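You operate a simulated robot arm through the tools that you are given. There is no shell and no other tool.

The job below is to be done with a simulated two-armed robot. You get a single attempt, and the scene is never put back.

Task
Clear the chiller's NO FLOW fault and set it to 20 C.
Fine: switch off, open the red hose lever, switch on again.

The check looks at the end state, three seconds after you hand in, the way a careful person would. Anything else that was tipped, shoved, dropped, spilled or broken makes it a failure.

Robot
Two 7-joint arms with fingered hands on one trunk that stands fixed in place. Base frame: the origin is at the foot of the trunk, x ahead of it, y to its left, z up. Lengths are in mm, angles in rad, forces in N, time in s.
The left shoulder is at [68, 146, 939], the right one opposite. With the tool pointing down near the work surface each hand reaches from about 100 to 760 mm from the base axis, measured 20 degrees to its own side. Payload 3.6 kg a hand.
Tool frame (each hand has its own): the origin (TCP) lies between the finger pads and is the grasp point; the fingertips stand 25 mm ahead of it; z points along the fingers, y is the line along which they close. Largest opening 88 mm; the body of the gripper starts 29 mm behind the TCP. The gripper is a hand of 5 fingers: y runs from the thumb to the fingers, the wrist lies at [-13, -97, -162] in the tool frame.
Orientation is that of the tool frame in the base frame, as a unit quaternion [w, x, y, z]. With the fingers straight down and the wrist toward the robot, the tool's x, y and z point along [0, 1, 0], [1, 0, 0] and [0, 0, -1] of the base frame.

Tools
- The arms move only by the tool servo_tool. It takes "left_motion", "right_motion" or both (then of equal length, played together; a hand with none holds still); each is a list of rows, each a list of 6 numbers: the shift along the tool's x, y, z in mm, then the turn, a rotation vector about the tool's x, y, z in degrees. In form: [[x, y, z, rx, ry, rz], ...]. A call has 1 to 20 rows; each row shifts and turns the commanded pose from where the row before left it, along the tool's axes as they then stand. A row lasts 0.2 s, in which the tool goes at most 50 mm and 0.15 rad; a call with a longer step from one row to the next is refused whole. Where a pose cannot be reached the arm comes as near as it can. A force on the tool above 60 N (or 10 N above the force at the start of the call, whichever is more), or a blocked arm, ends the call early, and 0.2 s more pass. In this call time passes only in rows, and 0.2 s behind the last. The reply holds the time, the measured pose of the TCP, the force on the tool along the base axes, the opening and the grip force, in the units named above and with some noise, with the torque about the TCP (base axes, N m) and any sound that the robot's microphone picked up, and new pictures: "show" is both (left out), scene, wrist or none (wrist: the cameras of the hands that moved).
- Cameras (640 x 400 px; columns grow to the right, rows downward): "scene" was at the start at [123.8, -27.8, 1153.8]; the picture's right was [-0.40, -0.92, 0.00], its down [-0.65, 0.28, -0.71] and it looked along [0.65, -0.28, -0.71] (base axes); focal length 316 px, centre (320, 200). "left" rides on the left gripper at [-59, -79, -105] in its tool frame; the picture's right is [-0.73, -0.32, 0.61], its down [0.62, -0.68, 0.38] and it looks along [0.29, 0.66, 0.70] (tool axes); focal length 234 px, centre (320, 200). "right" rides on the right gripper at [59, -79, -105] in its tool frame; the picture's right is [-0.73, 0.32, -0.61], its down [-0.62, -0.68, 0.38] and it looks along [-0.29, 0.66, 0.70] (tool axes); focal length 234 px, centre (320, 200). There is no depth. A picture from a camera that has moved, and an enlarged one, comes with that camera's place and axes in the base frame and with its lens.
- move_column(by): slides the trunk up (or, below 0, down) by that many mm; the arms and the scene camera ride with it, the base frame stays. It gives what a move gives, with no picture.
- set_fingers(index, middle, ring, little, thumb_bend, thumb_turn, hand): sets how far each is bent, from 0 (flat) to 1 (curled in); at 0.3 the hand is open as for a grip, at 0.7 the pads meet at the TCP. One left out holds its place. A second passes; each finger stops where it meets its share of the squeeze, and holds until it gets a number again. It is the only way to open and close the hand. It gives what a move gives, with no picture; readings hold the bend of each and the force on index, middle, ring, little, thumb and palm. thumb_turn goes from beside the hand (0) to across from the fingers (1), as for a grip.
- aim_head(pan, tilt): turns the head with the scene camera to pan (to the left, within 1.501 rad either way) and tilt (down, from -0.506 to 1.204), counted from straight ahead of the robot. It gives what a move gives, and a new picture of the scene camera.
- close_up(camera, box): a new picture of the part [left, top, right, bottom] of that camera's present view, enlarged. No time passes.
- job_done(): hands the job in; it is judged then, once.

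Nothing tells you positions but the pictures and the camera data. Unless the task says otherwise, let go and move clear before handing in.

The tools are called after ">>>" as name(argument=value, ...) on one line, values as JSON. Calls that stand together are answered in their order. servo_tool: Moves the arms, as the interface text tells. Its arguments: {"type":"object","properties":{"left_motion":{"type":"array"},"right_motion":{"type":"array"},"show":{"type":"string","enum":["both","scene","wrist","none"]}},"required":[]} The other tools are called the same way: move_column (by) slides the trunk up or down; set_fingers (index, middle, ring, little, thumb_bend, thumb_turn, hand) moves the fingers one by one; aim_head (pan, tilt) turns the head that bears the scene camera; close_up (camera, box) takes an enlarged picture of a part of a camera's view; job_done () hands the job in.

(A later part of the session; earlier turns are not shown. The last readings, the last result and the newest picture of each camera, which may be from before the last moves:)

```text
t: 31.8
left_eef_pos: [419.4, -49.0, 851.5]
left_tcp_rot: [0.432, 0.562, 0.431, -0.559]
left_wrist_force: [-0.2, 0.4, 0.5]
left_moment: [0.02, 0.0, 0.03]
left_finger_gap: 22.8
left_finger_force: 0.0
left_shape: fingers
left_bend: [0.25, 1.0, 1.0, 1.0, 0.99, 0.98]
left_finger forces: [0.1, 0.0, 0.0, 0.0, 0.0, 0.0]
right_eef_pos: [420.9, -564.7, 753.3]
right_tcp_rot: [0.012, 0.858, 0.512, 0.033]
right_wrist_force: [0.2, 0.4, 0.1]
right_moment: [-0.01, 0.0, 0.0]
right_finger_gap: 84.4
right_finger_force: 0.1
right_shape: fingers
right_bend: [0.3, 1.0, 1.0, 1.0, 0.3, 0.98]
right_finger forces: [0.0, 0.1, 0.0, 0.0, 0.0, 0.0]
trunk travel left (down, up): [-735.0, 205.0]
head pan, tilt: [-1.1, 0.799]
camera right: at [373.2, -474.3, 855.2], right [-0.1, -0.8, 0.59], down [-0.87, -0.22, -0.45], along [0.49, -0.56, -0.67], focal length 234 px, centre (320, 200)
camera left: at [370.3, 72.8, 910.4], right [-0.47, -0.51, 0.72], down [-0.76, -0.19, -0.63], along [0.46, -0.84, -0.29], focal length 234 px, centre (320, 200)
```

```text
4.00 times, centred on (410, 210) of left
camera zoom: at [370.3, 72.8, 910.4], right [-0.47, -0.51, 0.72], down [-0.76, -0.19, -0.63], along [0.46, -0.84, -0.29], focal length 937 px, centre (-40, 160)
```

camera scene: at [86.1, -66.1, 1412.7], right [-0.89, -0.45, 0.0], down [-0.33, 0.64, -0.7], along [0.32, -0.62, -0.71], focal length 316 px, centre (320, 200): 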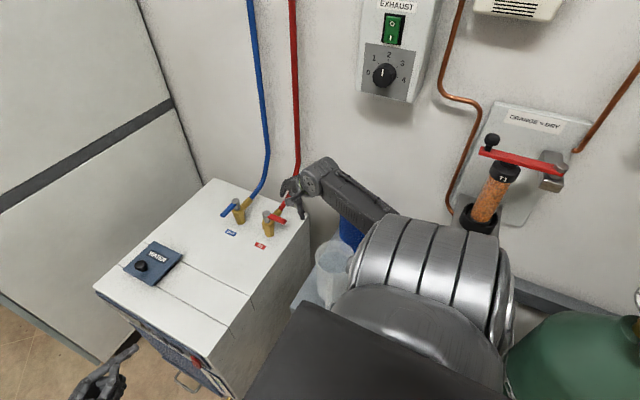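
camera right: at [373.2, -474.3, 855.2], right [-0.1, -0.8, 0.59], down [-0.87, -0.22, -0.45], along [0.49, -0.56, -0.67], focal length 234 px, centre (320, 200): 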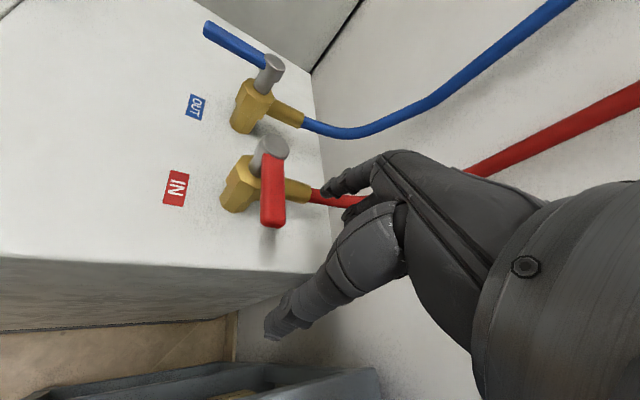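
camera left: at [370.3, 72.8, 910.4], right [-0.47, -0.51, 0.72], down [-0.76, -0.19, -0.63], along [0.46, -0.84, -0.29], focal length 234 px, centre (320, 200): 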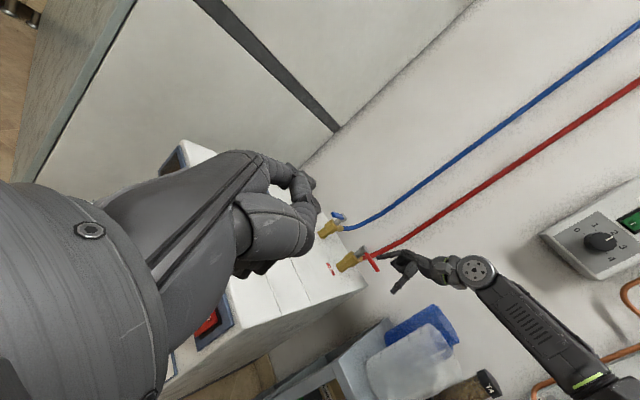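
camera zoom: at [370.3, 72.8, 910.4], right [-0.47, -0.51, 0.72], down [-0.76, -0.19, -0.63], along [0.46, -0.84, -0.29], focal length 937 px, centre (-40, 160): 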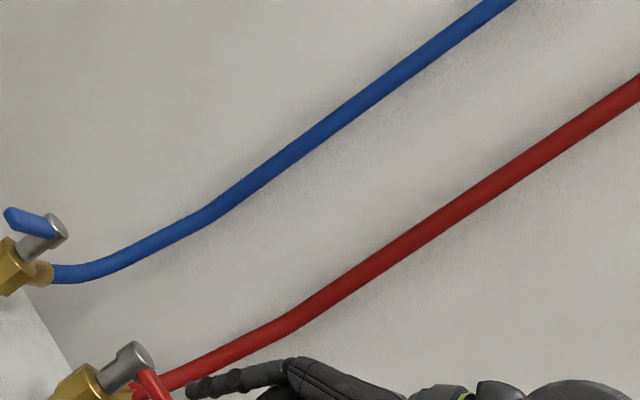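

The finger is above and on the wall side of the lever, with the arm free. I'll lower the last 33 mm and confirm no lean.

>>> servo_tool(right_motion=[[0, 0, 9, 0, 0, 0], [0, 0, 8, 0, 0, 0], [0, 0, 8, 0, 0, 0], [0, 0, 8, 0, 0, 0]], show="none")

>>> close_up(camera="left", box=[300, 220, 460, 320])

>>> close_up(camera="right", box=[200, 80, 440, 230])

>>> close_up(camera="scene", box=[210, 160, 330, 260])

```text
t: 32.8
left_eef_pos: [420.0, -48.1, 849.9]
left_tcp_rot: [0.43, 0.562, 0.431, -0.56]
left_wrist_force: [0.5, 0.7, 0.5]
left_moment: [0.0, -0.02, 0.01]
left_finger_gap: 22.7
left_finger_force: 0.0
left_shape: fingers
left_bend: [0.25, 1.0, 1.0, 1.0, 0.99, 0.98]
left_finger forces: [0.0, 0.0, 0.1, 0.1, 0.0, 0.0]
right_eef_pos: [424.9, -563.4, 721.2]
right_tcp_rot: [0.012, 0.858, 0.512, 0.031]
right_wrist_force: [0.0, -0.2, -0.3]
right_moment: [0.03, -0.01, -0.03]
right_finger_gap: 84.5
right_finger_force: 0.0
right_shape: fingers
right_bend: [0.3, 1.0, 1.0, 1.0, 0.3, 0.98]
right_finger forces: [0.1, 0.0, 0.1, 0.0, 0.0, 0.1]
trunk travel left (down, up): [-735.0, 205.0]
head pan, tilt: [-1.1, 0.799]
```

```text
4.00 times, centred on (380, 270) of left
camera zoom: at [371.2, 73.2, 909.9], right [-0.47, -0.5, 0.72], down [-0.76, -0.19, -0.63], along [0.45, -0.84, -0.29], focal length 937 px, centre (80, -80)
```

zoom: 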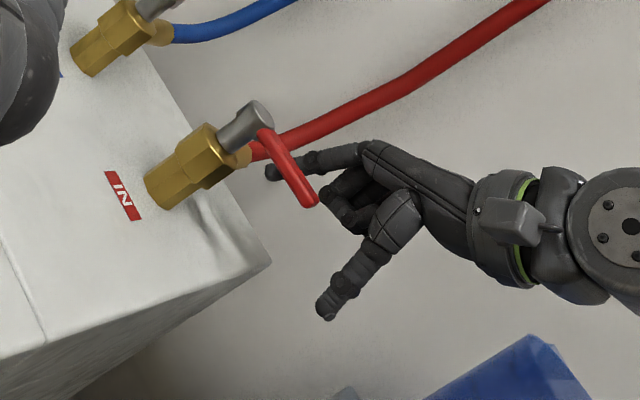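

```text
2.67 times, centred on (320, 155) of right
camera zoom: at [376.7, -474.2, 822.0], right [-0.1, -0.8, 0.59], down [-0.87, -0.22, -0.45], along [0.49, -0.56, -0.67], focal length 624 px, centre (320, 320)
```

zoom: 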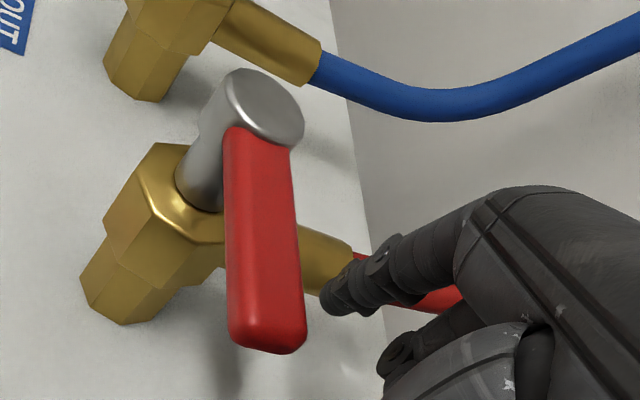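

```text
4.00 times, centred on (270, 210) of scene
camera zoom: at [81.4, -70.5, 1412.8], right [-0.89, -0.45, 0.0], down [-0.32, 0.64, -0.7], along [0.32, -0.62, -0.71], focal length 1266 px, centre (520, 160)
```

zoom: 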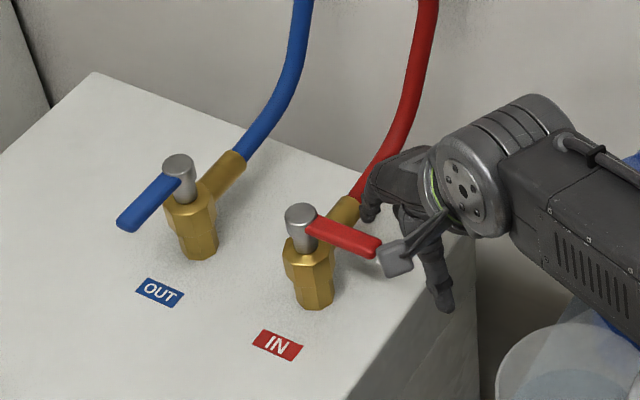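

No lean this time: the index lies against the wall side of the lever at about a third from its free end. I'll begin the sweep toward +y in small rows and watch the force.

>>> servo_tool(right_motion=[[3.1, -1.6, 0.2, 0, 0, 0], [3.1, -1.7, 0.2, 0, 0, 0], [4.6, -4.1, 0.2, 0, 0, 0], [4.6, -4.1, 0.2, 0, 0, 0], [5.5, -2.8, 0.2, 0, 0, 0], [5.4, -2.8, 0.2, 0, 0, 0]], show="none")

>>> close_up(camera="right", box=[200, 80, 440, 230])

>>> close_up(camera="scene", box=[210, 160, 330, 260])

>>> close_up(camera="left", box=[300, 220, 460, 320])

```text
t: 34.2
left_eef_pos: [419.7, -47.5, 850.4]
left_tcp_rot: [0.43, 0.562, 0.43, -0.561]
left_wrist_force: [-0.1, -0.9, 0.1]
left_moment: [0.01, -0.01, -0.02]
left_finger_gap: 22.8
left_finger_force: 0.1
left_shape: fingers
left_bend: [0.25, 1.0, 1.0, 1.0, 0.99, 0.98]
left_finger forces: [0.0, 0.0, 0.1, 0.0, 0.0, 0.0]
right_eef_pos: [422.8, -531.5, 720.6]
right_tcp_rot: [0.011, 0.858, 0.513, 0.031]
right_wrist_force: [-0.5, -0.9, 0.8]
right_moment: [-0.01, -0.02, -0.07]
right_finger_gap: 84.5
right_finger_force: 0.6
right_shape: fingers
right_bend: [0.3, 1.0, 1.0, 1.0, 0.3, 0.98]
right_finger forces: [1.5, 0.0, 0.0, 0.1, 0.0, 0.0]
trunk travel left (down, up): [-735.0, 205.0]
head pan, tilt: [-1.1, 0.799]
```

```text
2.67 times, centred on (320, 155) of right
camera zoom: at [374.7, -441.8, 821.7], right [-0.1, -0.8, 0.59], down [-0.87, -0.22, -0.44], along [0.49, -0.56, -0.67], focal length 624 px, centre (320, 320)
```

zoom: 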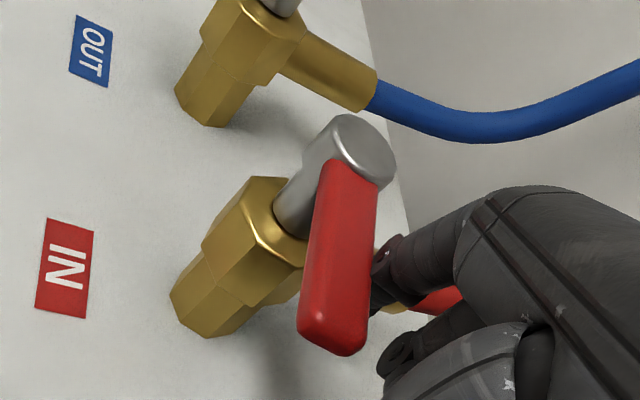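

```text
4.00 times, centred on (270, 210) of scene
camera zoom: at [80.8, -70.8, 1412.8], right [-0.89, -0.45, 0.0], down [-0.32, 0.64, -0.7], along [0.32, -0.62, -0.71], focal length 1266 px, centre (520, 160)
```

zoom: 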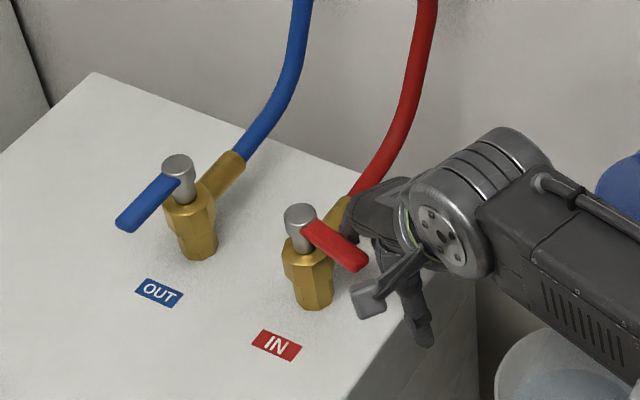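

```text
4.00 times, centred on (380, 270) of left
camera zoom: at [371.5, 73.7, 909.9], right [-0.47, -0.5, 0.72], down [-0.76, -0.19, -0.62], along [0.46, -0.84, -0.29], focal length 937 px, centre (80, -80)
```

zoom: 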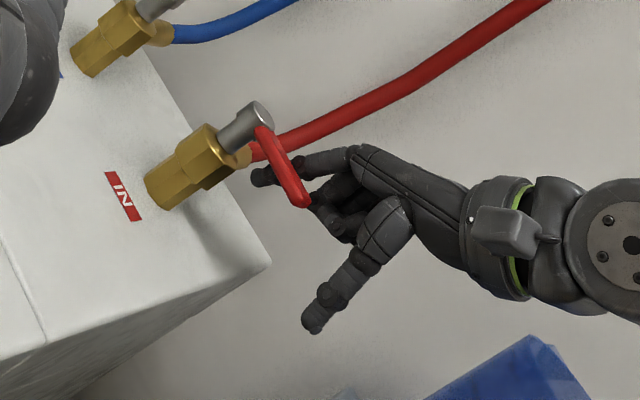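

The lever is turning smoothly with only about 1.5 N on the index. I'll continue around the arc.

>>> servo_tool(right_motion=[[6, -1.2, 0.2, 0, 0, 0], [6, -1.2, 0.2, 0, 0, 0], [6.2, 0.3, 0.2, 0, 0, 0], [6.1, 0.3, 0.2, 0, 0, 0], [5.9, 1.9, 0.2, 0, 0, 0], [5.8, 1.9, 0.2, 0, 0, 0]], show="none")

>>> close_up(camera="right", box=[160, 80, 440, 255])

>>> close_up(camera="scene", box=[210, 160, 330, 260])

>>> close_up(camera="left", box=[300, 220, 460, 320])

```text
t: 35.6
left_eef_pos: [420.0, -48.2, 851.2]
left_tcp_rot: [0.43, 0.561, 0.431, -0.56]
left_wrist_force: [-0.1, -0.5, 0.3]
left_moment: [0.02, 0.02, 0.02]
left_finger_gap: 23.1
left_finger_force: 0.0
left_shape: fingers
left_bend: [0.25, 1.0, 1.0, 1.0, 0.99, 0.98]
left_finger forces: [0.1, 0.0, 0.1, 0.0, 0.1, 0.0]
right_eef_pos: [441.0, -499.9, 720.8]
right_tcp_rot: [0.012, 0.858, 0.513, 0.031]
right_wrist_force: [-1.0, -0.9, -0.7]
right_moment: [-0.02, 0.02, -0.05]
right_finger_gap: 83.5
right_finger_force: 0.7
right_shape: fingers
right_bend: [0.31, 1.0, 1.0, 1.0, 0.3, 0.98]
right_finger forces: [1.6, 0.1, 0.0, 0.0, 0.1, 0.0]
trunk travel left (down, up): [-735.0, 205.0]
head pan, tilt: [-1.1, 0.799]
```

```text
2.29 times, centred on (300, 168) of right
camera zoom: at [393.0, -411.2, 822.0], right [-0.1, -0.8, 0.59], down [-0.87, -0.22, -0.44], along [0.49, -0.56, -0.67], focal length 535 px, centre (366, 274)
```

zoom: 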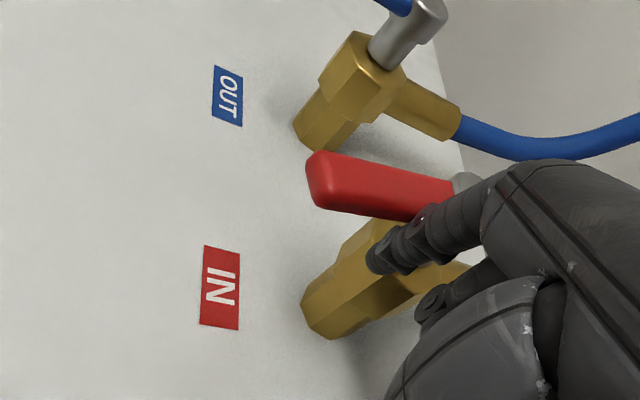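

```text
4.00 times, centred on (270, 210) of scene
camera zoom: at [81.0, -70.9, 1412.8], right [-0.89, -0.45, 0.0], down [-0.32, 0.64, -0.7], along [0.32, -0.62, -0.72], focal length 1266 px, centre (520, 160)
```

zoom: 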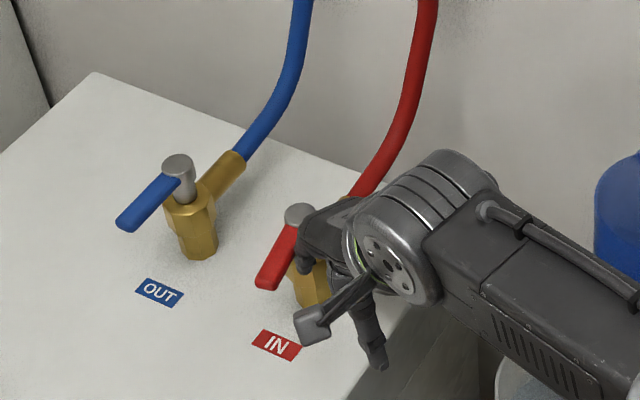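

```text
4.00 times, centred on (380, 270) of left
camera zoom: at [371.6, 73.6, 909.8], right [-0.47, -0.5, 0.72], down [-0.76, -0.19, -0.62], along [0.45, -0.84, -0.29], focal length 937 px, centre (80, -80)
```

zoom: 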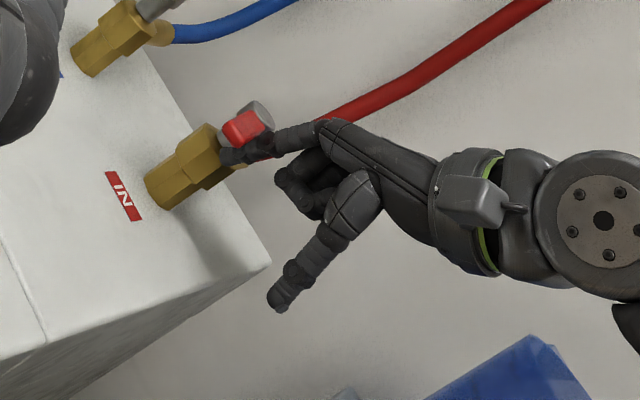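

The red lever is now most of the way round, roughly 10–15° short of lying parallel to the blue one. I'll push the last bit toward +x gently.

>>> servo_tool(right_motion=[[3.5, 2.2, 0.1, 0, 0, 0], [3.4, 2.2, 0.1, 0, 0, 0], [3.4, 2.3, 0.1, 0, 0, 0], [1.5, 1.5, 0.1, 0, 0, 0], [1.5, 1.5, 0.1, 0, 0, 0]], show="none")

>>> close_up(camera="right", box=[160, 80, 440, 255])

>>> close_up(camera="scene", box=[210, 160, 330, 260])

```text
t: 36.8
left_eef_pos: [416.7, -48.7, 850.5]
left_tcp_rot: [0.432, 0.562, 0.43, -0.559]
left_wrist_force: [-0.4, 0.2, 0.6]
left_moment: [0.0, 0.05, 0.01]
left_finger_gap: 22.9
left_finger_force: 0.1
left_shape: fingers
left_bend: [0.25, 1.0, 1.0, 1.0, 0.99, 0.98]
left_finger forces: [0.0, 0.0, 0.1, 0.1, 0.0, 0.0]
right_eef_pos: [454.6, -493.7, 721.6]
right_tcp_rot: [0.011, 0.858, 0.513, 0.031]
right_wrist_force: [-18.1, -5.6, 0.7]
right_moment: [-0.01, -0.09, -0.46]
right_finger_gap: 73.1
right_finger_force: 8.9
right_shape: fingers
right_bend: [0.42, 1.0, 1.0, 1.0, 0.3, 0.98]
right_finger forces: [17.9, 0.1, 0.1, 0.0, 0.0, 0.0]
trunk travel left (down, up): [-735.0, 205.0]
head pan, tilt: [-1.1, 0.799]
```

```text
2.29 times, centred on (300, 168) of right
camera zoom: at [405.9, -404.7, 823.1], right [-0.1, -0.8, 0.59], down [-0.87, -0.22, -0.45], along [0.49, -0.56, -0.67], focal length 535 px, centre (366, 274)
```

zoom: 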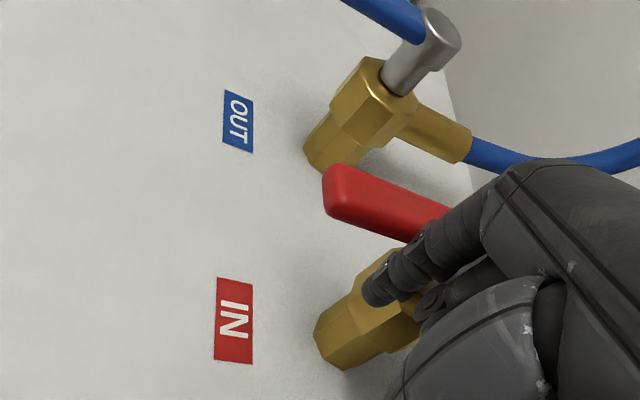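

```text
4.00 times, centred on (270, 210) of scene
camera zoom: at [77.2, -72.3, 1413.0], right [-0.89, -0.45, -0.01], down [-0.32, 0.64, -0.7], along [0.32, -0.62, -0.71], focal length 1266 px, centre (520, 160)
```

zoom: 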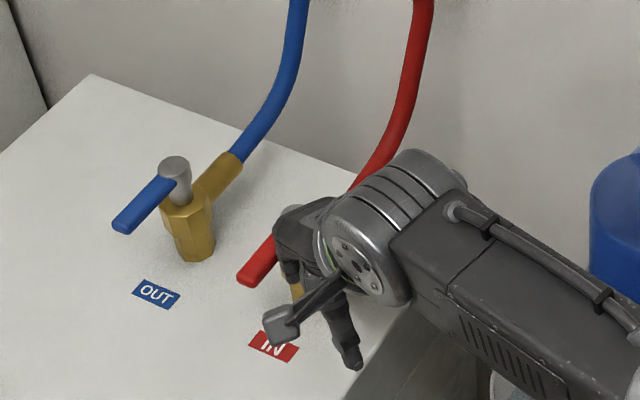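

About 18 N builds up now, so the lever is against its stop. I'll back the finger off and lift clear to compare the two levers.

>>> servo_tool(right_motion=[[-3, -5, 0, 0, 0, 0], [-3, -5, 0, 0, 0, 0], [-3, -5, 0, 0, 0, 0], [-2, -4, 0, 0, 0, 0], [0, 0, -15, 0, 0, 0], [0, 0, -25, 0, 0, 0], [0, 0, -30, 0, 0, 0], [0, 0, -30, 0, 0, 0]], show="wrist")

>>> close_up(camera="scene", box=[210, 160, 330, 260])

>>> close_up(camera="left", box=[300, 200, 460, 300])

>>> close_up(camera="right", box=[160, 80, 440, 255])

```text
t: 38.6
left_eef_pos: [418.9, -47.8, 851.5]
left_tcp_rot: [0.431, 0.562, 0.43, -0.56]
left_wrist_force: [-0.4, 0.5, 0.4]
left_moment: [-0.01, -0.01, -0.02]
left_finger_gap: 22.6
left_finger_force: 0.1
left_shape: fingers
left_bend: [0.25, 1.0, 1.0, 1.0, 0.99, 0.98]
left_finger forces: [0.0, 0.0, 0.0, 0.0, 0.0, 0.0]
right_eef_pos: [426.4, -495.6, 820.3]
right_tcp_rot: [0.011, 0.858, 0.513, 0.032]
right_wrist_force: [-0.2, 0.6, 0.5]
right_moment: [-0.01, 0.0, -0.01]
right_finger_gap: 84.8
right_finger_force: 0.0
right_shape: fingers
right_bend: [0.3, 1.0, 1.0, 1.0, 0.3, 0.98]
right_finger forces: [0.1, 0.1, 0.0, 0.0, 0.0, 0.0]
trunk travel left (down, up): [-735.0, 205.0]
head pan, tilt: [-1.1, 0.799]
camera right: at [378.2, -407.1, 921.9], right [-0.1, -0.8, 0.59], down [-0.87, -0.22, -0.45], along [0.49, -0.56, -0.67], focal length 234 px, centre (320, 200)
```

right: 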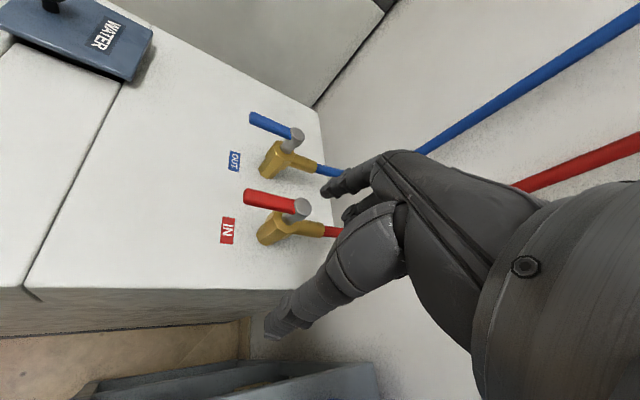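

```text
4.00 times, centred on (270, 210) of scene
camera zoom: at [83.3, -68.8, 1412.8], right [-0.89, -0.45, 0.0], down [-0.32, 0.64, -0.7], along [0.32, -0.62, -0.71], focal length 1266 px, centre (520, 160)
```

zoom: 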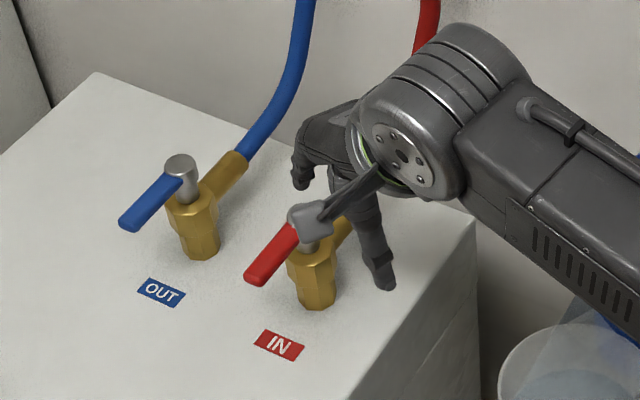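

```text
4.00 times, centred on (380, 250) of left
camera zoom: at [370.7, 73.1, 910.1], right [-0.47, -0.51, 0.72], down [-0.76, -0.19, -0.63], along [0.46, -0.84, -0.29], focal length 937 px, centre (80, 0)
```

zoom: 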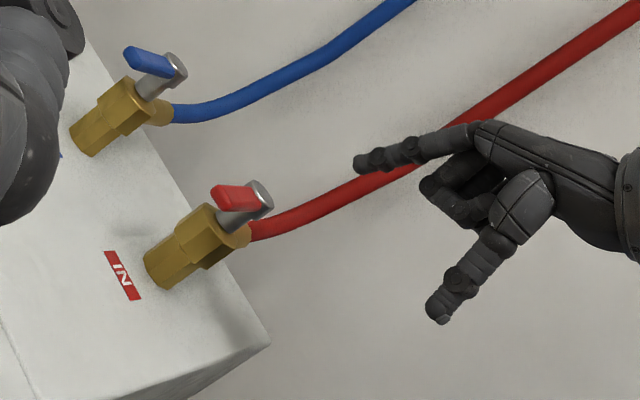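

```text
2.29 times, centred on (300, 168) of right
camera zoom: at [378.2, -407.1, 921.9], right [-0.1, -0.8, 0.59], down [-0.87, -0.22, -0.45], along [0.49, -0.56, -0.67], focal length 535 px, centre (366, 274)
```

zoom: 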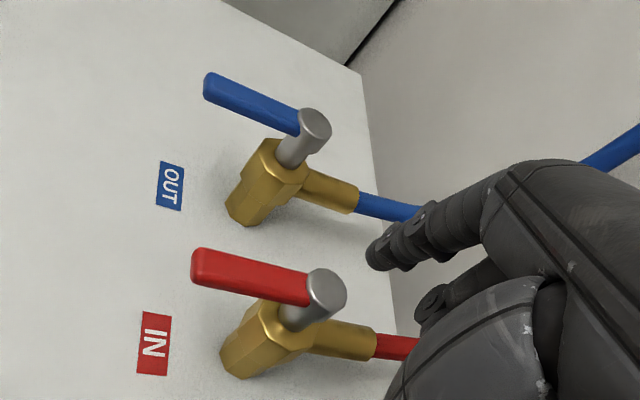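

The red lever now lies parallel to the blue one, in line with its hose, so the valve is open. Next I'll raise the right hand to its earlier safe posture before lowering the trunk again for the left hand's work on the panel.

>>> servo_tool(right_motion=[[0, -2, -30, 0, 0, 0], [0.3, -3.5, -38, 0, 0, 0], [0.3, -3.5, -40, 0, 0, 0], [0.3, -3.5, -40, 0, 0, 0], [0.3, -3.5, -40, 0, 0, 0], [0.3, -3.5, -40, 0, 0, 0], [0.3, -3.5, -40, 0, 0, 0], [0.3, -3.5, -36, 0, 0, 0]], show="scene")

>>> close_up(camera="left", box=[240, 150, 640, 400])

```text
t: 40.4
left_eef_pos: [419.0, -47.8, 850.7]
left_tcp_rot: [0.43, 0.561, 0.431, -0.56]
left_wrist_force: [-0.4, 0.4, 0.0]
left_moment: [-0.01, -0.02, 0.0]
left_finger_gap: 23.0
left_finger_force: 0.0
left_shape: fingers
left_bend: [0.25, 1.0, 1.0, 1.0, 0.99, 0.98]
left_finger forces: [0.0, 0.1, 0.1, 0.0, 0.0, 0.0]
right_eef_pos: [384.9, -485.6, 1121.0]
right_tcp_rot: [0.012, 0.857, 0.514, 0.032]
right_wrist_force: [0.5, 0.5, 0.7]
right_moment: [0.02, 0.05, 0.01]
right_finger_gap: 84.7
right_finger_force: 0.0
right_shape: fingers
right_bend: [0.3, 1.0, 1.0, 1.0, 0.3, 0.98]
right_finger forces: [0.1, 0.0, 0.1, 0.1, 0.1, 0.1]
trunk travel left (down, up): [-735.0, 205.0]
head pan, tilt: [-1.1, 0.799]
camera scene: at [80.5, -70.2, 1412.8], right [-0.89, -0.45, 0.0], down [-0.32, 0.64, -0.7], along [0.32, -0.62, -0.71], focal length 316 px, centre (320, 200)
```

scene: 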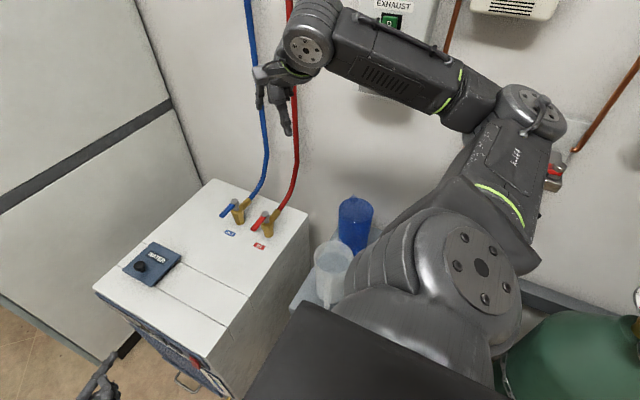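

```text
1.60 times, centred on (440, 275) of left
camera zoom: at [371.2, 74.3, 909.8], right [-0.47, -0.5, 0.72], down [-0.76, -0.19, -0.62], along [0.46, -0.84, -0.29], focal length 375 px, centre (128, 80)
```

zoom: 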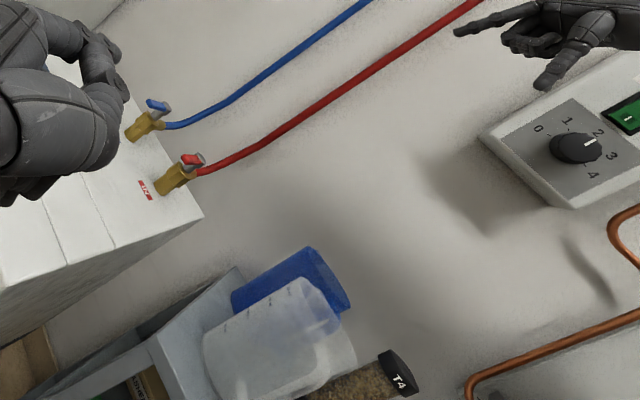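

Everything stands as before. I'll lower the trunk in two steps back to its starting height, where both arm postures were proven clear.

>>> move_column(by=-160)

>>> move_column(by=-100)

>>> aim_head(pan=-0.75, tilt=0.7)

```text
t: 42.2
left_eef_pos: [420.3, -48.9, 689.7]
left_tcp_rot: [0.43, 0.562, 0.43, -0.56]
left_wrist_force: [0.7, -0.1, -0.7]
left_moment: [-0.02, 0.0, -0.02]
left_finger_gap: 23.1
left_finger_force: 0.0
left_shape: fingers
left_bend: [0.25, 1.0, 1.0, 1.0, 0.99, 0.98]
left_finger forces: [0.1, 0.0, 0.0, 0.0, 0.0, 0.0]
right_eef_pos: [386.6, -486.9, 959.9]
right_tcp_rot: [0.012, 0.858, 0.512, 0.032]
right_wrist_force: [0.1, 0.2, -0.1]
right_moment: [-0.01, 0.0, 0.02]
right_finger_gap: 84.4
right_finger_force: 0.0
right_shape: fingers
right_bend: [0.3, 1.0, 1.0, 1.0, 0.3, 0.98]
right_finger forces: [0.0, 0.0, 0.0, 0.0, 0.0, 0.0]
trunk travel left (down, up): [-575.0, 365.0]
head pan, tilt: [-1.1, 0.799]
```

```text
t: 43.6
left_eef_pos: [420.5, -48.4, 590.5]
left_tcp_rot: [0.43, 0.561, 0.431, -0.561]
left_wrist_force: [-1.0, 0.7, 0.1]
left_moment: [-0.02, 0.03, -0.02]
left_finger_gap: 23.4
left_finger_force: 0.1
left_shape: fingers
left_bend: [0.25, 1.0, 1.0, 1.0, 0.99, 0.98]
left_finger forces: [0.0, 0.0, 0.0, 0.0, 0.0, 0.0]
right_eef_pos: [384.7, -487.5, 861.6]
right_tcp_rot: [0.012, 0.858, 0.513, 0.032]
right_wrist_force: [1.1, -0.1, 0.4]
right_moment: [-0.01, 0.02, 0.03]
right_finger_gap: 84.7
right_finger_force: 0.1
right_shape: fingers
right_bend: [0.3, 1.0, 1.0, 1.0, 0.3, 0.98]
right_finger forces: [0.0, 0.0, 0.0, 0.0, 0.0, 0.0]
trunk travel left (down, up): [-475.0, 465.0]
head pan, tilt: [-1.1, 0.799]
```

```text
t: 44.4
left_eef_pos: [420.3, -49.1, 591.1]
left_tcp_rot: [0.43, 0.561, 0.431, -0.561]
left_wrist_force: [0.4, -1.2, 0.7]
left_moment: [0.05, -0.02, 0.01]
left_finger_gap: 22.9
left_finger_force: 0.1
left_shape: fingers
left_bend: [0.25, 1.0, 1.0, 1.0, 0.99, 0.98]
left_finger forces: [0.0, 0.1, 0.1, 0.0, 0.0, 0.0]
right_eef_pos: [385.1, -486.5, 861.0]
right_tcp_rot: [0.012, 0.857, 0.514, 0.031]
right_wrist_force: [0.8, 0.1, 0.5]
right_moment: [0.01, -0.04, -0.02]
right_finger_gap: 84.4
right_finger_force: 0.1
right_shape: fingers
right_bend: [0.3, 1.0, 1.0, 1.0, 0.3, 0.98]
right_finger forces: [0.1, 0.0, 0.1, 0.1, 0.0, 0.1]
trunk travel left (down, up): [-475.0, 465.0]
head pan, tilt: [-0.75, 0.7]
camera scene: at [107.4, -57.2, 1161.1], right [-0.68, -0.73, 0.0], down [-0.47, 0.44, -0.77], along [0.56, -0.52, -0.64], focal length 316 px, centre (320, 200)
```

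scene: 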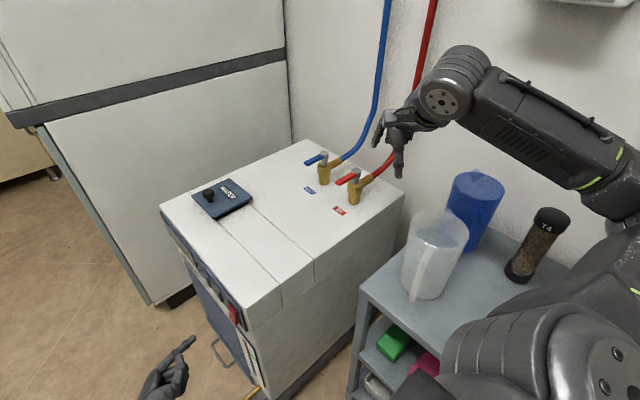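

Back at the starting height with everything standing. I'll square the left hand to the panel again and line its index up with the rocker's "I" end (z about 572).

>>> servo_tool(left_motion=[[0, 0, 0, -7.5, 0, 0], [0, 0, 0, -7.5, 0, 0], [10, 0, 12, 0, 0, 0], [10, 0, 13, 0, 0, 0], [10.5, 0, 13, 0, 0, 0], [0, 0, 13, 0, 0, 0]], show="wrist")

>>> aim_head(pan=-0.1, tilt=0.9)

>>> close_up(camera="scene", box=[310, 190, 422, 260])

>>> close_up(camera="left", box=[240, 120, 400, 220])

```text
t: 45.8
left_eef_pos: [420.1, -96.2, 554.3]
left_tcp_rot: [0.495, 0.505, 0.504, -0.496]
left_wrist_force: [0.3, -0.1, 0.4]
left_moment: [0.03, 0.02, 0.01]
left_finger_gap: 22.8
left_finger_force: 0.0
left_shape: fingers
left_bend: [0.25, 1.0, 1.0, 1.0, 0.99, 0.98]
left_finger forces: [0.0, 0.1, 0.0, 0.0, 0.1, 0.1]
right_eef_pos: [386.3, -487.9, 860.0]
right_tcp_rot: [0.011, 0.858, 0.513, 0.032]
right_wrist_force: [0.2, 0.9, 0.4]
right_moment: [-0.02, 0.03, -0.05]
right_finger_gap: 84.7
right_finger_force: 0.1
right_shape: fingers
right_bend: [0.3, 1.0, 1.0, 1.0, 0.3, 0.98]
right_finger forces: [0.0, 0.1, 0.0, 0.1, 0.0, 0.0]
trunk travel left (down, up): [-475.0, 465.0]
head pan, tilt: [-0.75, 0.7]
camera left: at [341.5, 8.6, 616.2], right [-0.32, -0.62, 0.72], down [-0.68, -0.37, -0.63], along [0.66, -0.69, -0.3], focal length 234 px, centre (320, 200)
```

left: 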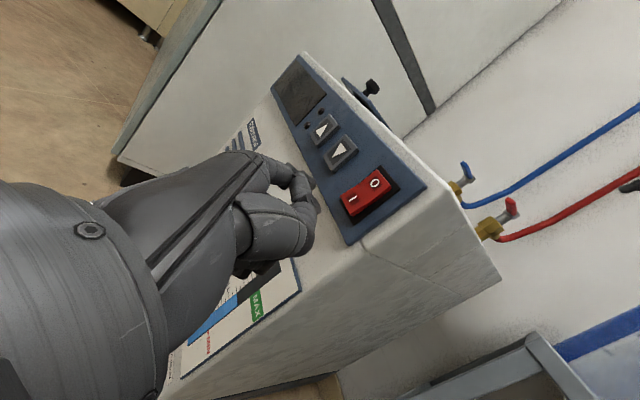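

```text
t: 46.8
left_eef_pos: [420.7, -95.2, 555.7]
left_tcp_rot: [0.497, 0.505, 0.502, -0.496]
left_wrist_force: [0.8, 0.3, 0.6]
left_moment: [0.02, -0.02, 0.01]
left_finger_gap: 22.8
left_finger_force: 0.1
left_shape: fingers
left_bend: [0.25, 1.0, 1.0, 1.0, 0.99, 0.98]
left_finger forces: [0.1, 0.0, 0.1, 0.0, 0.1, 0.0]
right_eef_pos: [386.5, -488.0, 860.5]
right_tcp_rot: [0.012, 0.858, 0.513, 0.031]
right_wrist_force: [-1.0, 0.2, -0.8]
right_moment: [-0.01, 0.03, 0.02]
right_finger_gap: 84.4
right_finger_force: 0.1
right_shape: fingers
right_bend: [0.3, 1.0, 1.0, 1.0, 0.3, 0.98]
right_finger forces: [0.0, 0.0, 0.0, 0.0, 0.0, 0.0]
trunk travel left (down, up): [-475.0, 465.0]
head pan, tilt: [-0.099, 0.901]
camera scene: at [120.5, -6.8, 1145.0], right [-0.1, -0.99, 0.0], down [-0.78, 0.08, -0.62], along [0.62, -0.06, -0.78], focal length 316 px, centre (320, 200)
```

scene: 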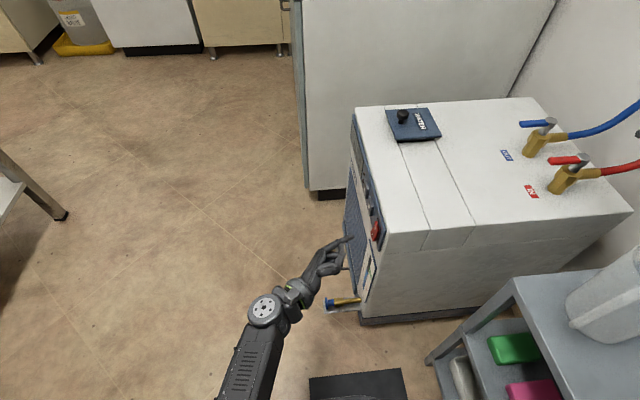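

```text
5.71 times, centred on (366, 225) of scene
camera zoom: at [120.5, -6.8, 1145.0], right [-0.1, -0.99, 0.0], down [-0.78, 0.08, -0.62], along [0.62, -0.06, -0.78], focal length 1808 px, centre (57, 57)
```

zoom: 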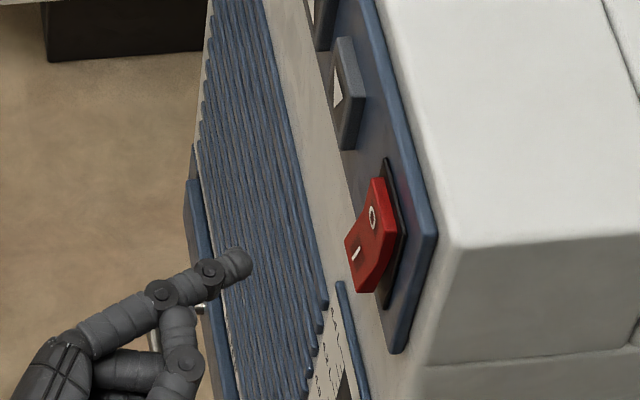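

```text
4.00 times, centred on (320, 170) of left
camera zoom: at [342.1, 8.6, 616.8], right [-0.32, -0.62, 0.72], down [-0.68, -0.37, -0.63], along [0.66, -0.69, -0.3], focal length 937 px, centre (320, 320)
```

zoom: 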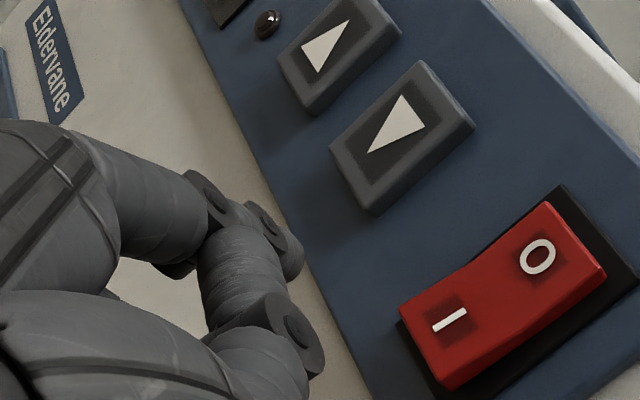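

The I end now stands out and my fingertip is about 35 mm in front of it and a few mm low. I'll correct the height and approach slowly.

>>> servo_tool(left_motion=[[-4, 0, 5, 0, 0, 0], [0, 0, 5, 0, 0, 0], [0, 0, 5, 0, 0, 0], [0, 0, 5, 0, 0, 0]], show="none")

>>> close_up(camera="scene", box=[310, 190, 422, 260])

>>> close_up(camera="left", box=[240, 120, 400, 220])

```text
t: 47.8
left_eef_pos: [418.5, -102.3, 548.7]
left_tcp_rot: [0.486, 0.513, 0.511, -0.489]
left_wrist_force: [-0.4, 1.0, -0.3]
left_moment: [0.01, 0.0, 0.03]
left_finger_gap: 22.8
left_finger_force: 0.1
left_shape: fingers
left_bend: [0.25, 1.0, 1.0, 1.0, 0.99, 0.98]
left_finger forces: [0.0, 0.1, 0.0, 0.1, 0.1, 0.0]
right_eef_pos: [385.8, -488.8, 862.0]
right_tcp_rot: [0.012, 0.858, 0.513, 0.032]
right_wrist_force: [0.2, -0.3, 1.2]
right_moment: [-0.02, -0.02, 0.02]
right_finger_gap: 84.6
right_finger_force: 0.0
right_shape: fingers
right_bend: [0.3, 1.0, 1.0, 1.0, 0.3, 0.98]
right_finger forces: [0.1, 0.1, 0.1, 0.0, 0.0, 0.0]
trunk travel left (down, up): [-475.0, 465.0]
head pan, tilt: [-0.099, 0.901]
```

```text
5.71 times, centred on (366, 225) of scene
camera zoom: at [120.5, -6.7, 1145.0], right [-0.1, -1.0, 0.0], down [-0.78, 0.08, -0.62], along [0.62, -0.06, -0.78], focal length 1808 px, centre (57, 57)
```

zoom: 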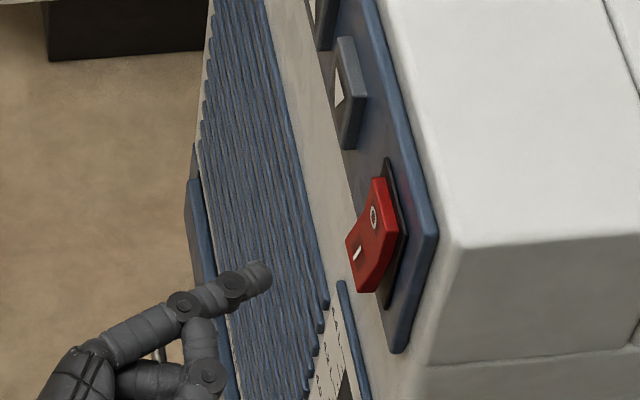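

```text
4.00 times, centred on (320, 170) of left
camera zoom: at [340.8, -0.5, 613.0], right [-0.33, -0.64, 0.69], down [-0.68, -0.35, -0.64], along [0.65, -0.68, -0.32], focal length 937 px, centre (320, 320)
```

zoom: 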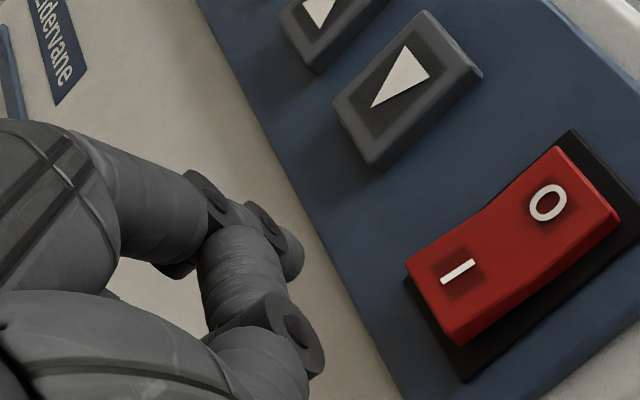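

The left hand did not follow the last command: it sagged and tilted without any wrist force, so its forearm or elbow is blocked by something. I'll look down at the left arm before pushing further.

>>> aim_head(pan=0.1, tilt=1.2)

>>> close_up(camera="scene", box=[0, 360, 640, 400])

```text
t: 48.6
left_eef_pos: [418.6, -102.3, 549.2]
left_tcp_rot: [0.486, 0.513, 0.511, -0.489]
left_wrist_force: [0.0, 0.4, -1.2]
left_moment: [-0.05, 0.0, 0.0]
left_finger_gap: 22.9
left_finger_force: 0.1
left_shape: fingers
left_bend: [0.25, 1.0, 1.0, 1.0, 0.99, 0.98]
left_finger forces: [0.0, 0.1, 0.0, 0.0, 0.0, 0.0]
right_eef_pos: [385.8, -488.0, 861.4]
right_tcp_rot: [0.012, 0.858, 0.513, 0.032]
right_wrist_force: [0.1, -0.5, 0.1]
right_moment: [0.02, -0.02, 0.05]
right_finger_gap: 84.5
right_finger_force: 0.0
right_shape: fingers
right_bend: [0.3, 1.0, 1.0, 1.0, 0.3, 0.98]
right_finger forces: [0.0, 0.0, 0.1, 0.0, 0.0, 0.0]
trunk travel left (down, up): [-475.0, 465.0]
head pan, tilt: [0.099, 1.201]
camera scene: at [101.1, 6.3, 1125.1], right [0.1, -1.0, 0.0], down [-0.93, -0.09, -0.37], along [0.37, 0.04, -0.93], focal length 316 px, centre (320, 200)
```

scene: 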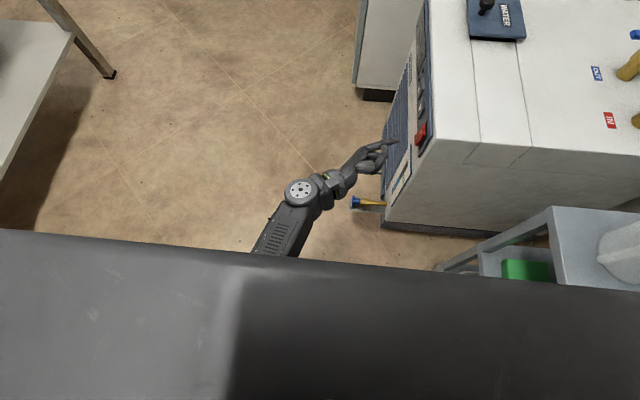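

```text
1.00 times, centred on (320, 380) of scene (not enlarged: the box is as wide or as high as the picture)
camera zoom: at [101.1, 6.3, 1125.1], right [0.1, -1.0, 0.0], down [-0.93, -0.09, -0.37], along [0.37, 0.04, -0.93], focal length 316 px, centre (320, 20)
```

zoom: 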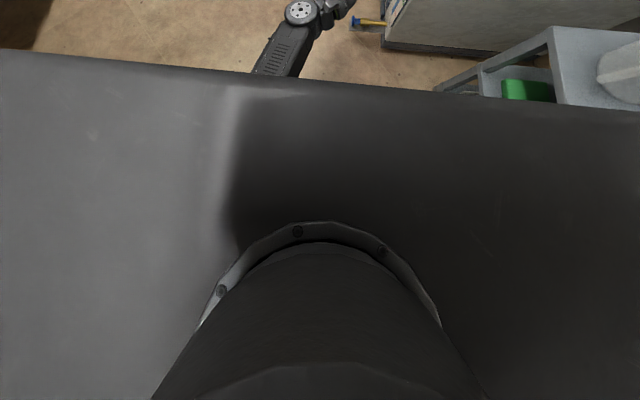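

The left forearm runs back under the robot's own chest, so the elbow is likely jammed against the torso. I'll back off and yaw the left hand about 35°, which moves its wrist outward and lets the index point straight at the panel.

>>> servo_tool(left_motion=[[0, 0, -15, 0, 0, 0], [0, 0, -20, 0, 0, 0], [0, 0, -25, 0, 0, 0], [-5, 0, -10, 7, 0, 0], [0, 0, 0, 7, 0, 0], [0, 0, 0, 7, 0, 0], [0, 0, 0, 7, 0, 0], [0, 0, 0, 7, 0, 0]], show="wrist")

>>> aim_head(pan=-0.1, tilt=0.9)

```text
t: 50.4
left_eef_pos: [420.1, -49.7, 568.6]
left_tcp_rot: [0.326, 0.628, 0.326, -0.627]
left_wrist_force: [-0.6, -0.5, 0.1]
left_moment: [0.01, 0.0, 0.03]
left_finger_gap: 22.9
left_finger_force: 0.1
left_shape: fingers
left_bend: [0.25, 1.0, 1.0, 1.0, 0.99, 0.98]
left_finger forces: [0.1, 0.1, 0.0, 0.0, 0.0, 0.1]
right_eef_pos: [388.3, -487.8, 861.8]
right_tcp_rot: [0.012, 0.858, 0.513, 0.031]
right_wrist_force: [0.2, -0.5, 0.3]
right_moment: [-0.04, 0.02, 0.0]
right_finger_gap: 84.7
right_finger_force: 0.1
right_shape: fingers
right_bend: [0.3, 1.0, 1.0, 1.0, 0.3, 0.98]
right_finger forces: [0.0, 0.0, 0.0, 0.0, 0.1, 0.1]
trunk travel left (down, up): [-475.0, 465.0]
head pan, tilt: [0.099, 1.201]
camera left: at [416.9, 82.2, 628.2], right [-0.61, -0.31, 0.72], down [-0.78, 0.08, -0.62], along [0.14, -0.95, -0.29], focal length 234 px, centre (320, 200)
```

left: 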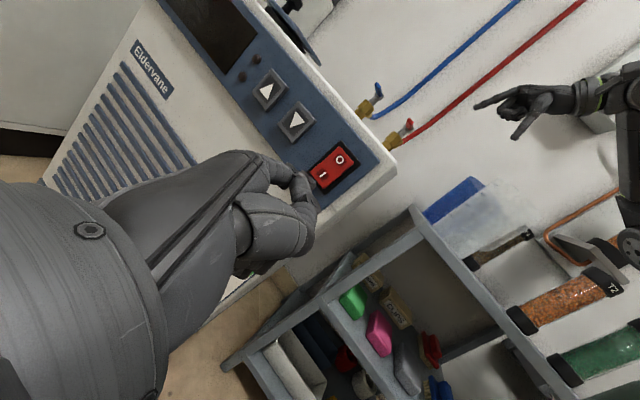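

```text
t: 51.2
left_eef_pos: [421.0, -49.2, 570.0]
left_tcp_rot: [0.326, 0.628, 0.327, -0.627]
left_wrist_force: [0.3, 0.3, -0.4]
left_moment: [-0.03, 0.0, 0.0]
left_finger_gap: 22.8
left_finger_force: 0.2
left_shape: fingers
left_bend: [0.25, 1.0, 1.0, 1.0, 0.99, 0.98]
left_finger forces: [0.1, 0.1, 0.0, 0.0, 0.0, 0.0]
right_eef_pos: [386.9, -486.7, 862.0]
right_tcp_rot: [0.012, 0.858, 0.513, 0.031]
right_wrist_force: [0.4, 0.0, -0.4]
right_moment: [-0.03, 0.02, -0.01]
right_finger_gap: 84.6
right_finger_force: 0.0
right_shape: fingers
right_bend: [0.3, 1.0, 1.0, 1.0, 0.3, 0.98]
right_finger forces: [0.1, 0.0, 0.1, 0.1, 0.1, 0.1]
trunk travel left (down, up): [-475.0, 465.0]
head pan, tilt: [-0.099, 0.901]
camera scene: at [120.5, -6.6, 1144.9], right [-0.1, -1.0, 0.0], down [-0.78, 0.08, -0.62], along [0.62, -0.06, -0.78], focal length 316 px, centre (320, 200)
```

scene: 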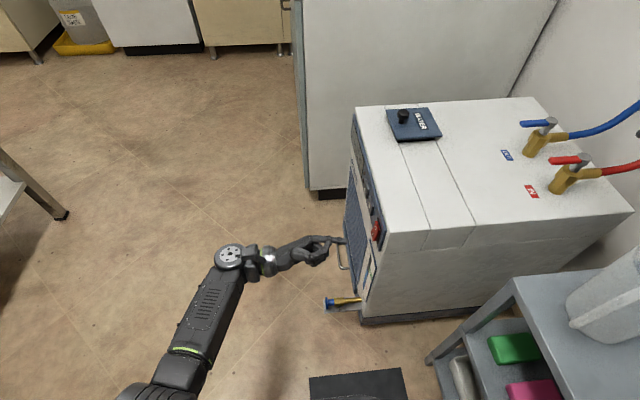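

The left pose is clean again, with the forearm well out from the chest. I'll check where the fingertip is relative to the rocker.

>>> close_up(camera="scene", box=[310, 190, 422, 260])

>>> close_up(camera="left", box=[240, 100, 400, 200])

```text
5.71 times, centred on (366, 225) of scene
camera zoom: at [120.5, -6.6, 1144.9], right [-0.1, -1.0, 0.0], down [-0.78, 0.08, -0.62], along [0.62, -0.06, -0.78], focal length 1808 px, centre (57, 57)
```

zoom: 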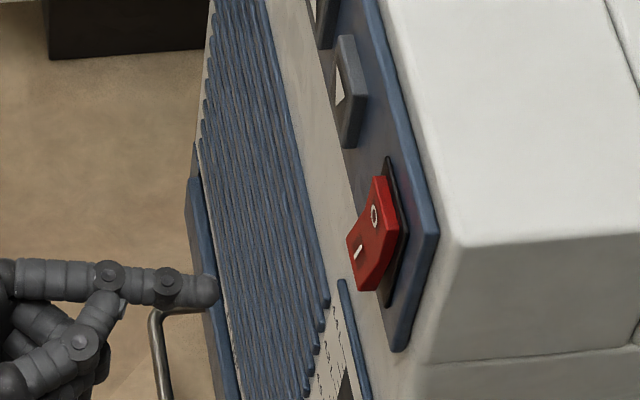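

```text
4.00 times, centred on (320, 150) of left
camera zoom: at [416.4, 82.1, 628.3], right [-0.61, -0.31, 0.72], down [-0.78, 0.08, -0.62], along [0.14, -0.95, -0.29], focal length 937 px, centre (320, 400)
```

zoom: 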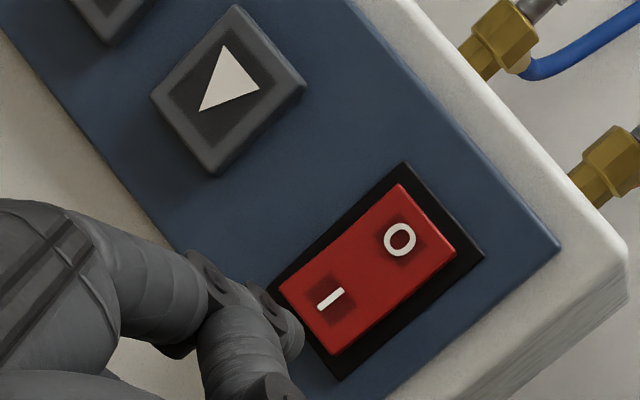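

The finger now points straight at the panel, its tip at about (452, -95, 581); the I mark is near (469, -150, 576). I'll move in front of the I end and then press along -y.

>>> servo_tool(left_motion=[[2.5, 10.2, 5, 0, 0, 0], [2.5, 10.2, 5, 0, 0, 0], [2.6, 10.3, 5.1, 0, 0, 0]], show="none")

>>> close_up(camera="scene", box=[310, 190, 422, 260])

>>> close_up(camera="left", box=[240, 100, 400, 200])

```text
t: 52.0
left_eef_pos: [436.8, -79.8, 561.4]
left_tcp_rot: [0.326, 0.628, 0.328, -0.626]
left_wrist_force: [0.0, 0.0, 0.4]
left_moment: [0.01, 0.0, -0.01]
left_finger_gap: 22.9
left_finger_force: 0.1
left_shape: fingers
left_bend: [0.25, 1.0, 1.0, 1.0, 0.99, 0.98]
left_finger forces: [0.0, 0.1, 0.0, 0.0, 0.1, 0.0]
right_eef_pos: [386.1, -488.0, 861.3]
right_tcp_rot: [0.011, 0.858, 0.513, 0.031]
right_wrist_force: [-0.7, 0.8, -0.3]
right_moment: [0.01, -0.04, 0.0]
right_finger_gap: 84.7
right_finger_force: 0.1
right_shape: fingers
right_bend: [0.3, 1.0, 1.0, 1.0, 0.3, 0.98]
right_finger forces: [0.0, 0.0, 0.0, 0.0, 0.1, 0.0]
trunk travel left (down, up): [-475.0, 465.0]
head pan, tilt: [-0.099, 0.901]
```

```text
5.71 times, centred on (366, 225) of scene
camera zoom: at [120.7, -6.9, 1144.9], right [-0.1, -1.0, 0.0], down [-0.78, 0.08, -0.62], along [0.62, -0.06, -0.78], focal length 1808 px, centre (57, 57)
```

zoom: 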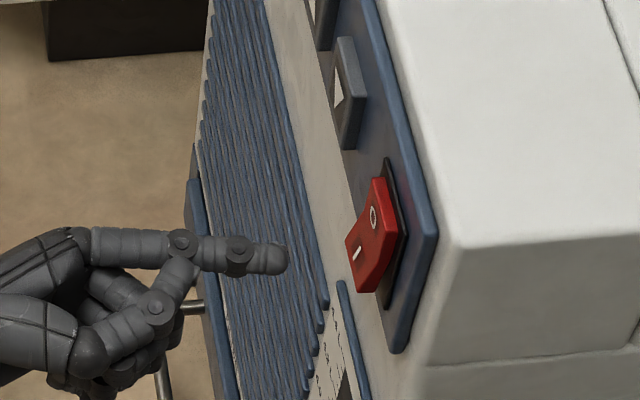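

```text
4.00 times, centred on (320, 150) of left
camera zoom: at [433.2, 52.0, 620.3], right [-0.61, -0.31, 0.72], down [-0.78, 0.08, -0.62], along [0.14, -0.95, -0.29], focal length 937 px, centre (320, 400)
```

zoom: 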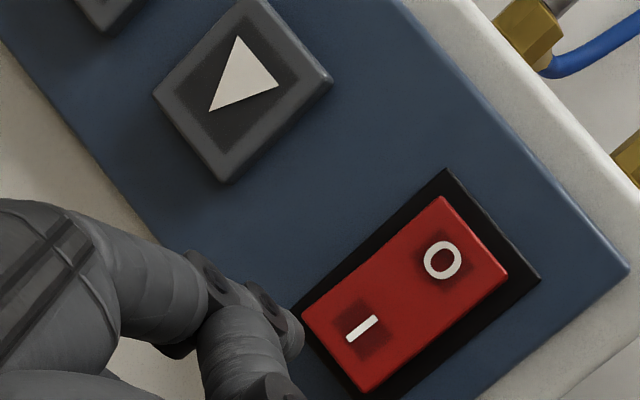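

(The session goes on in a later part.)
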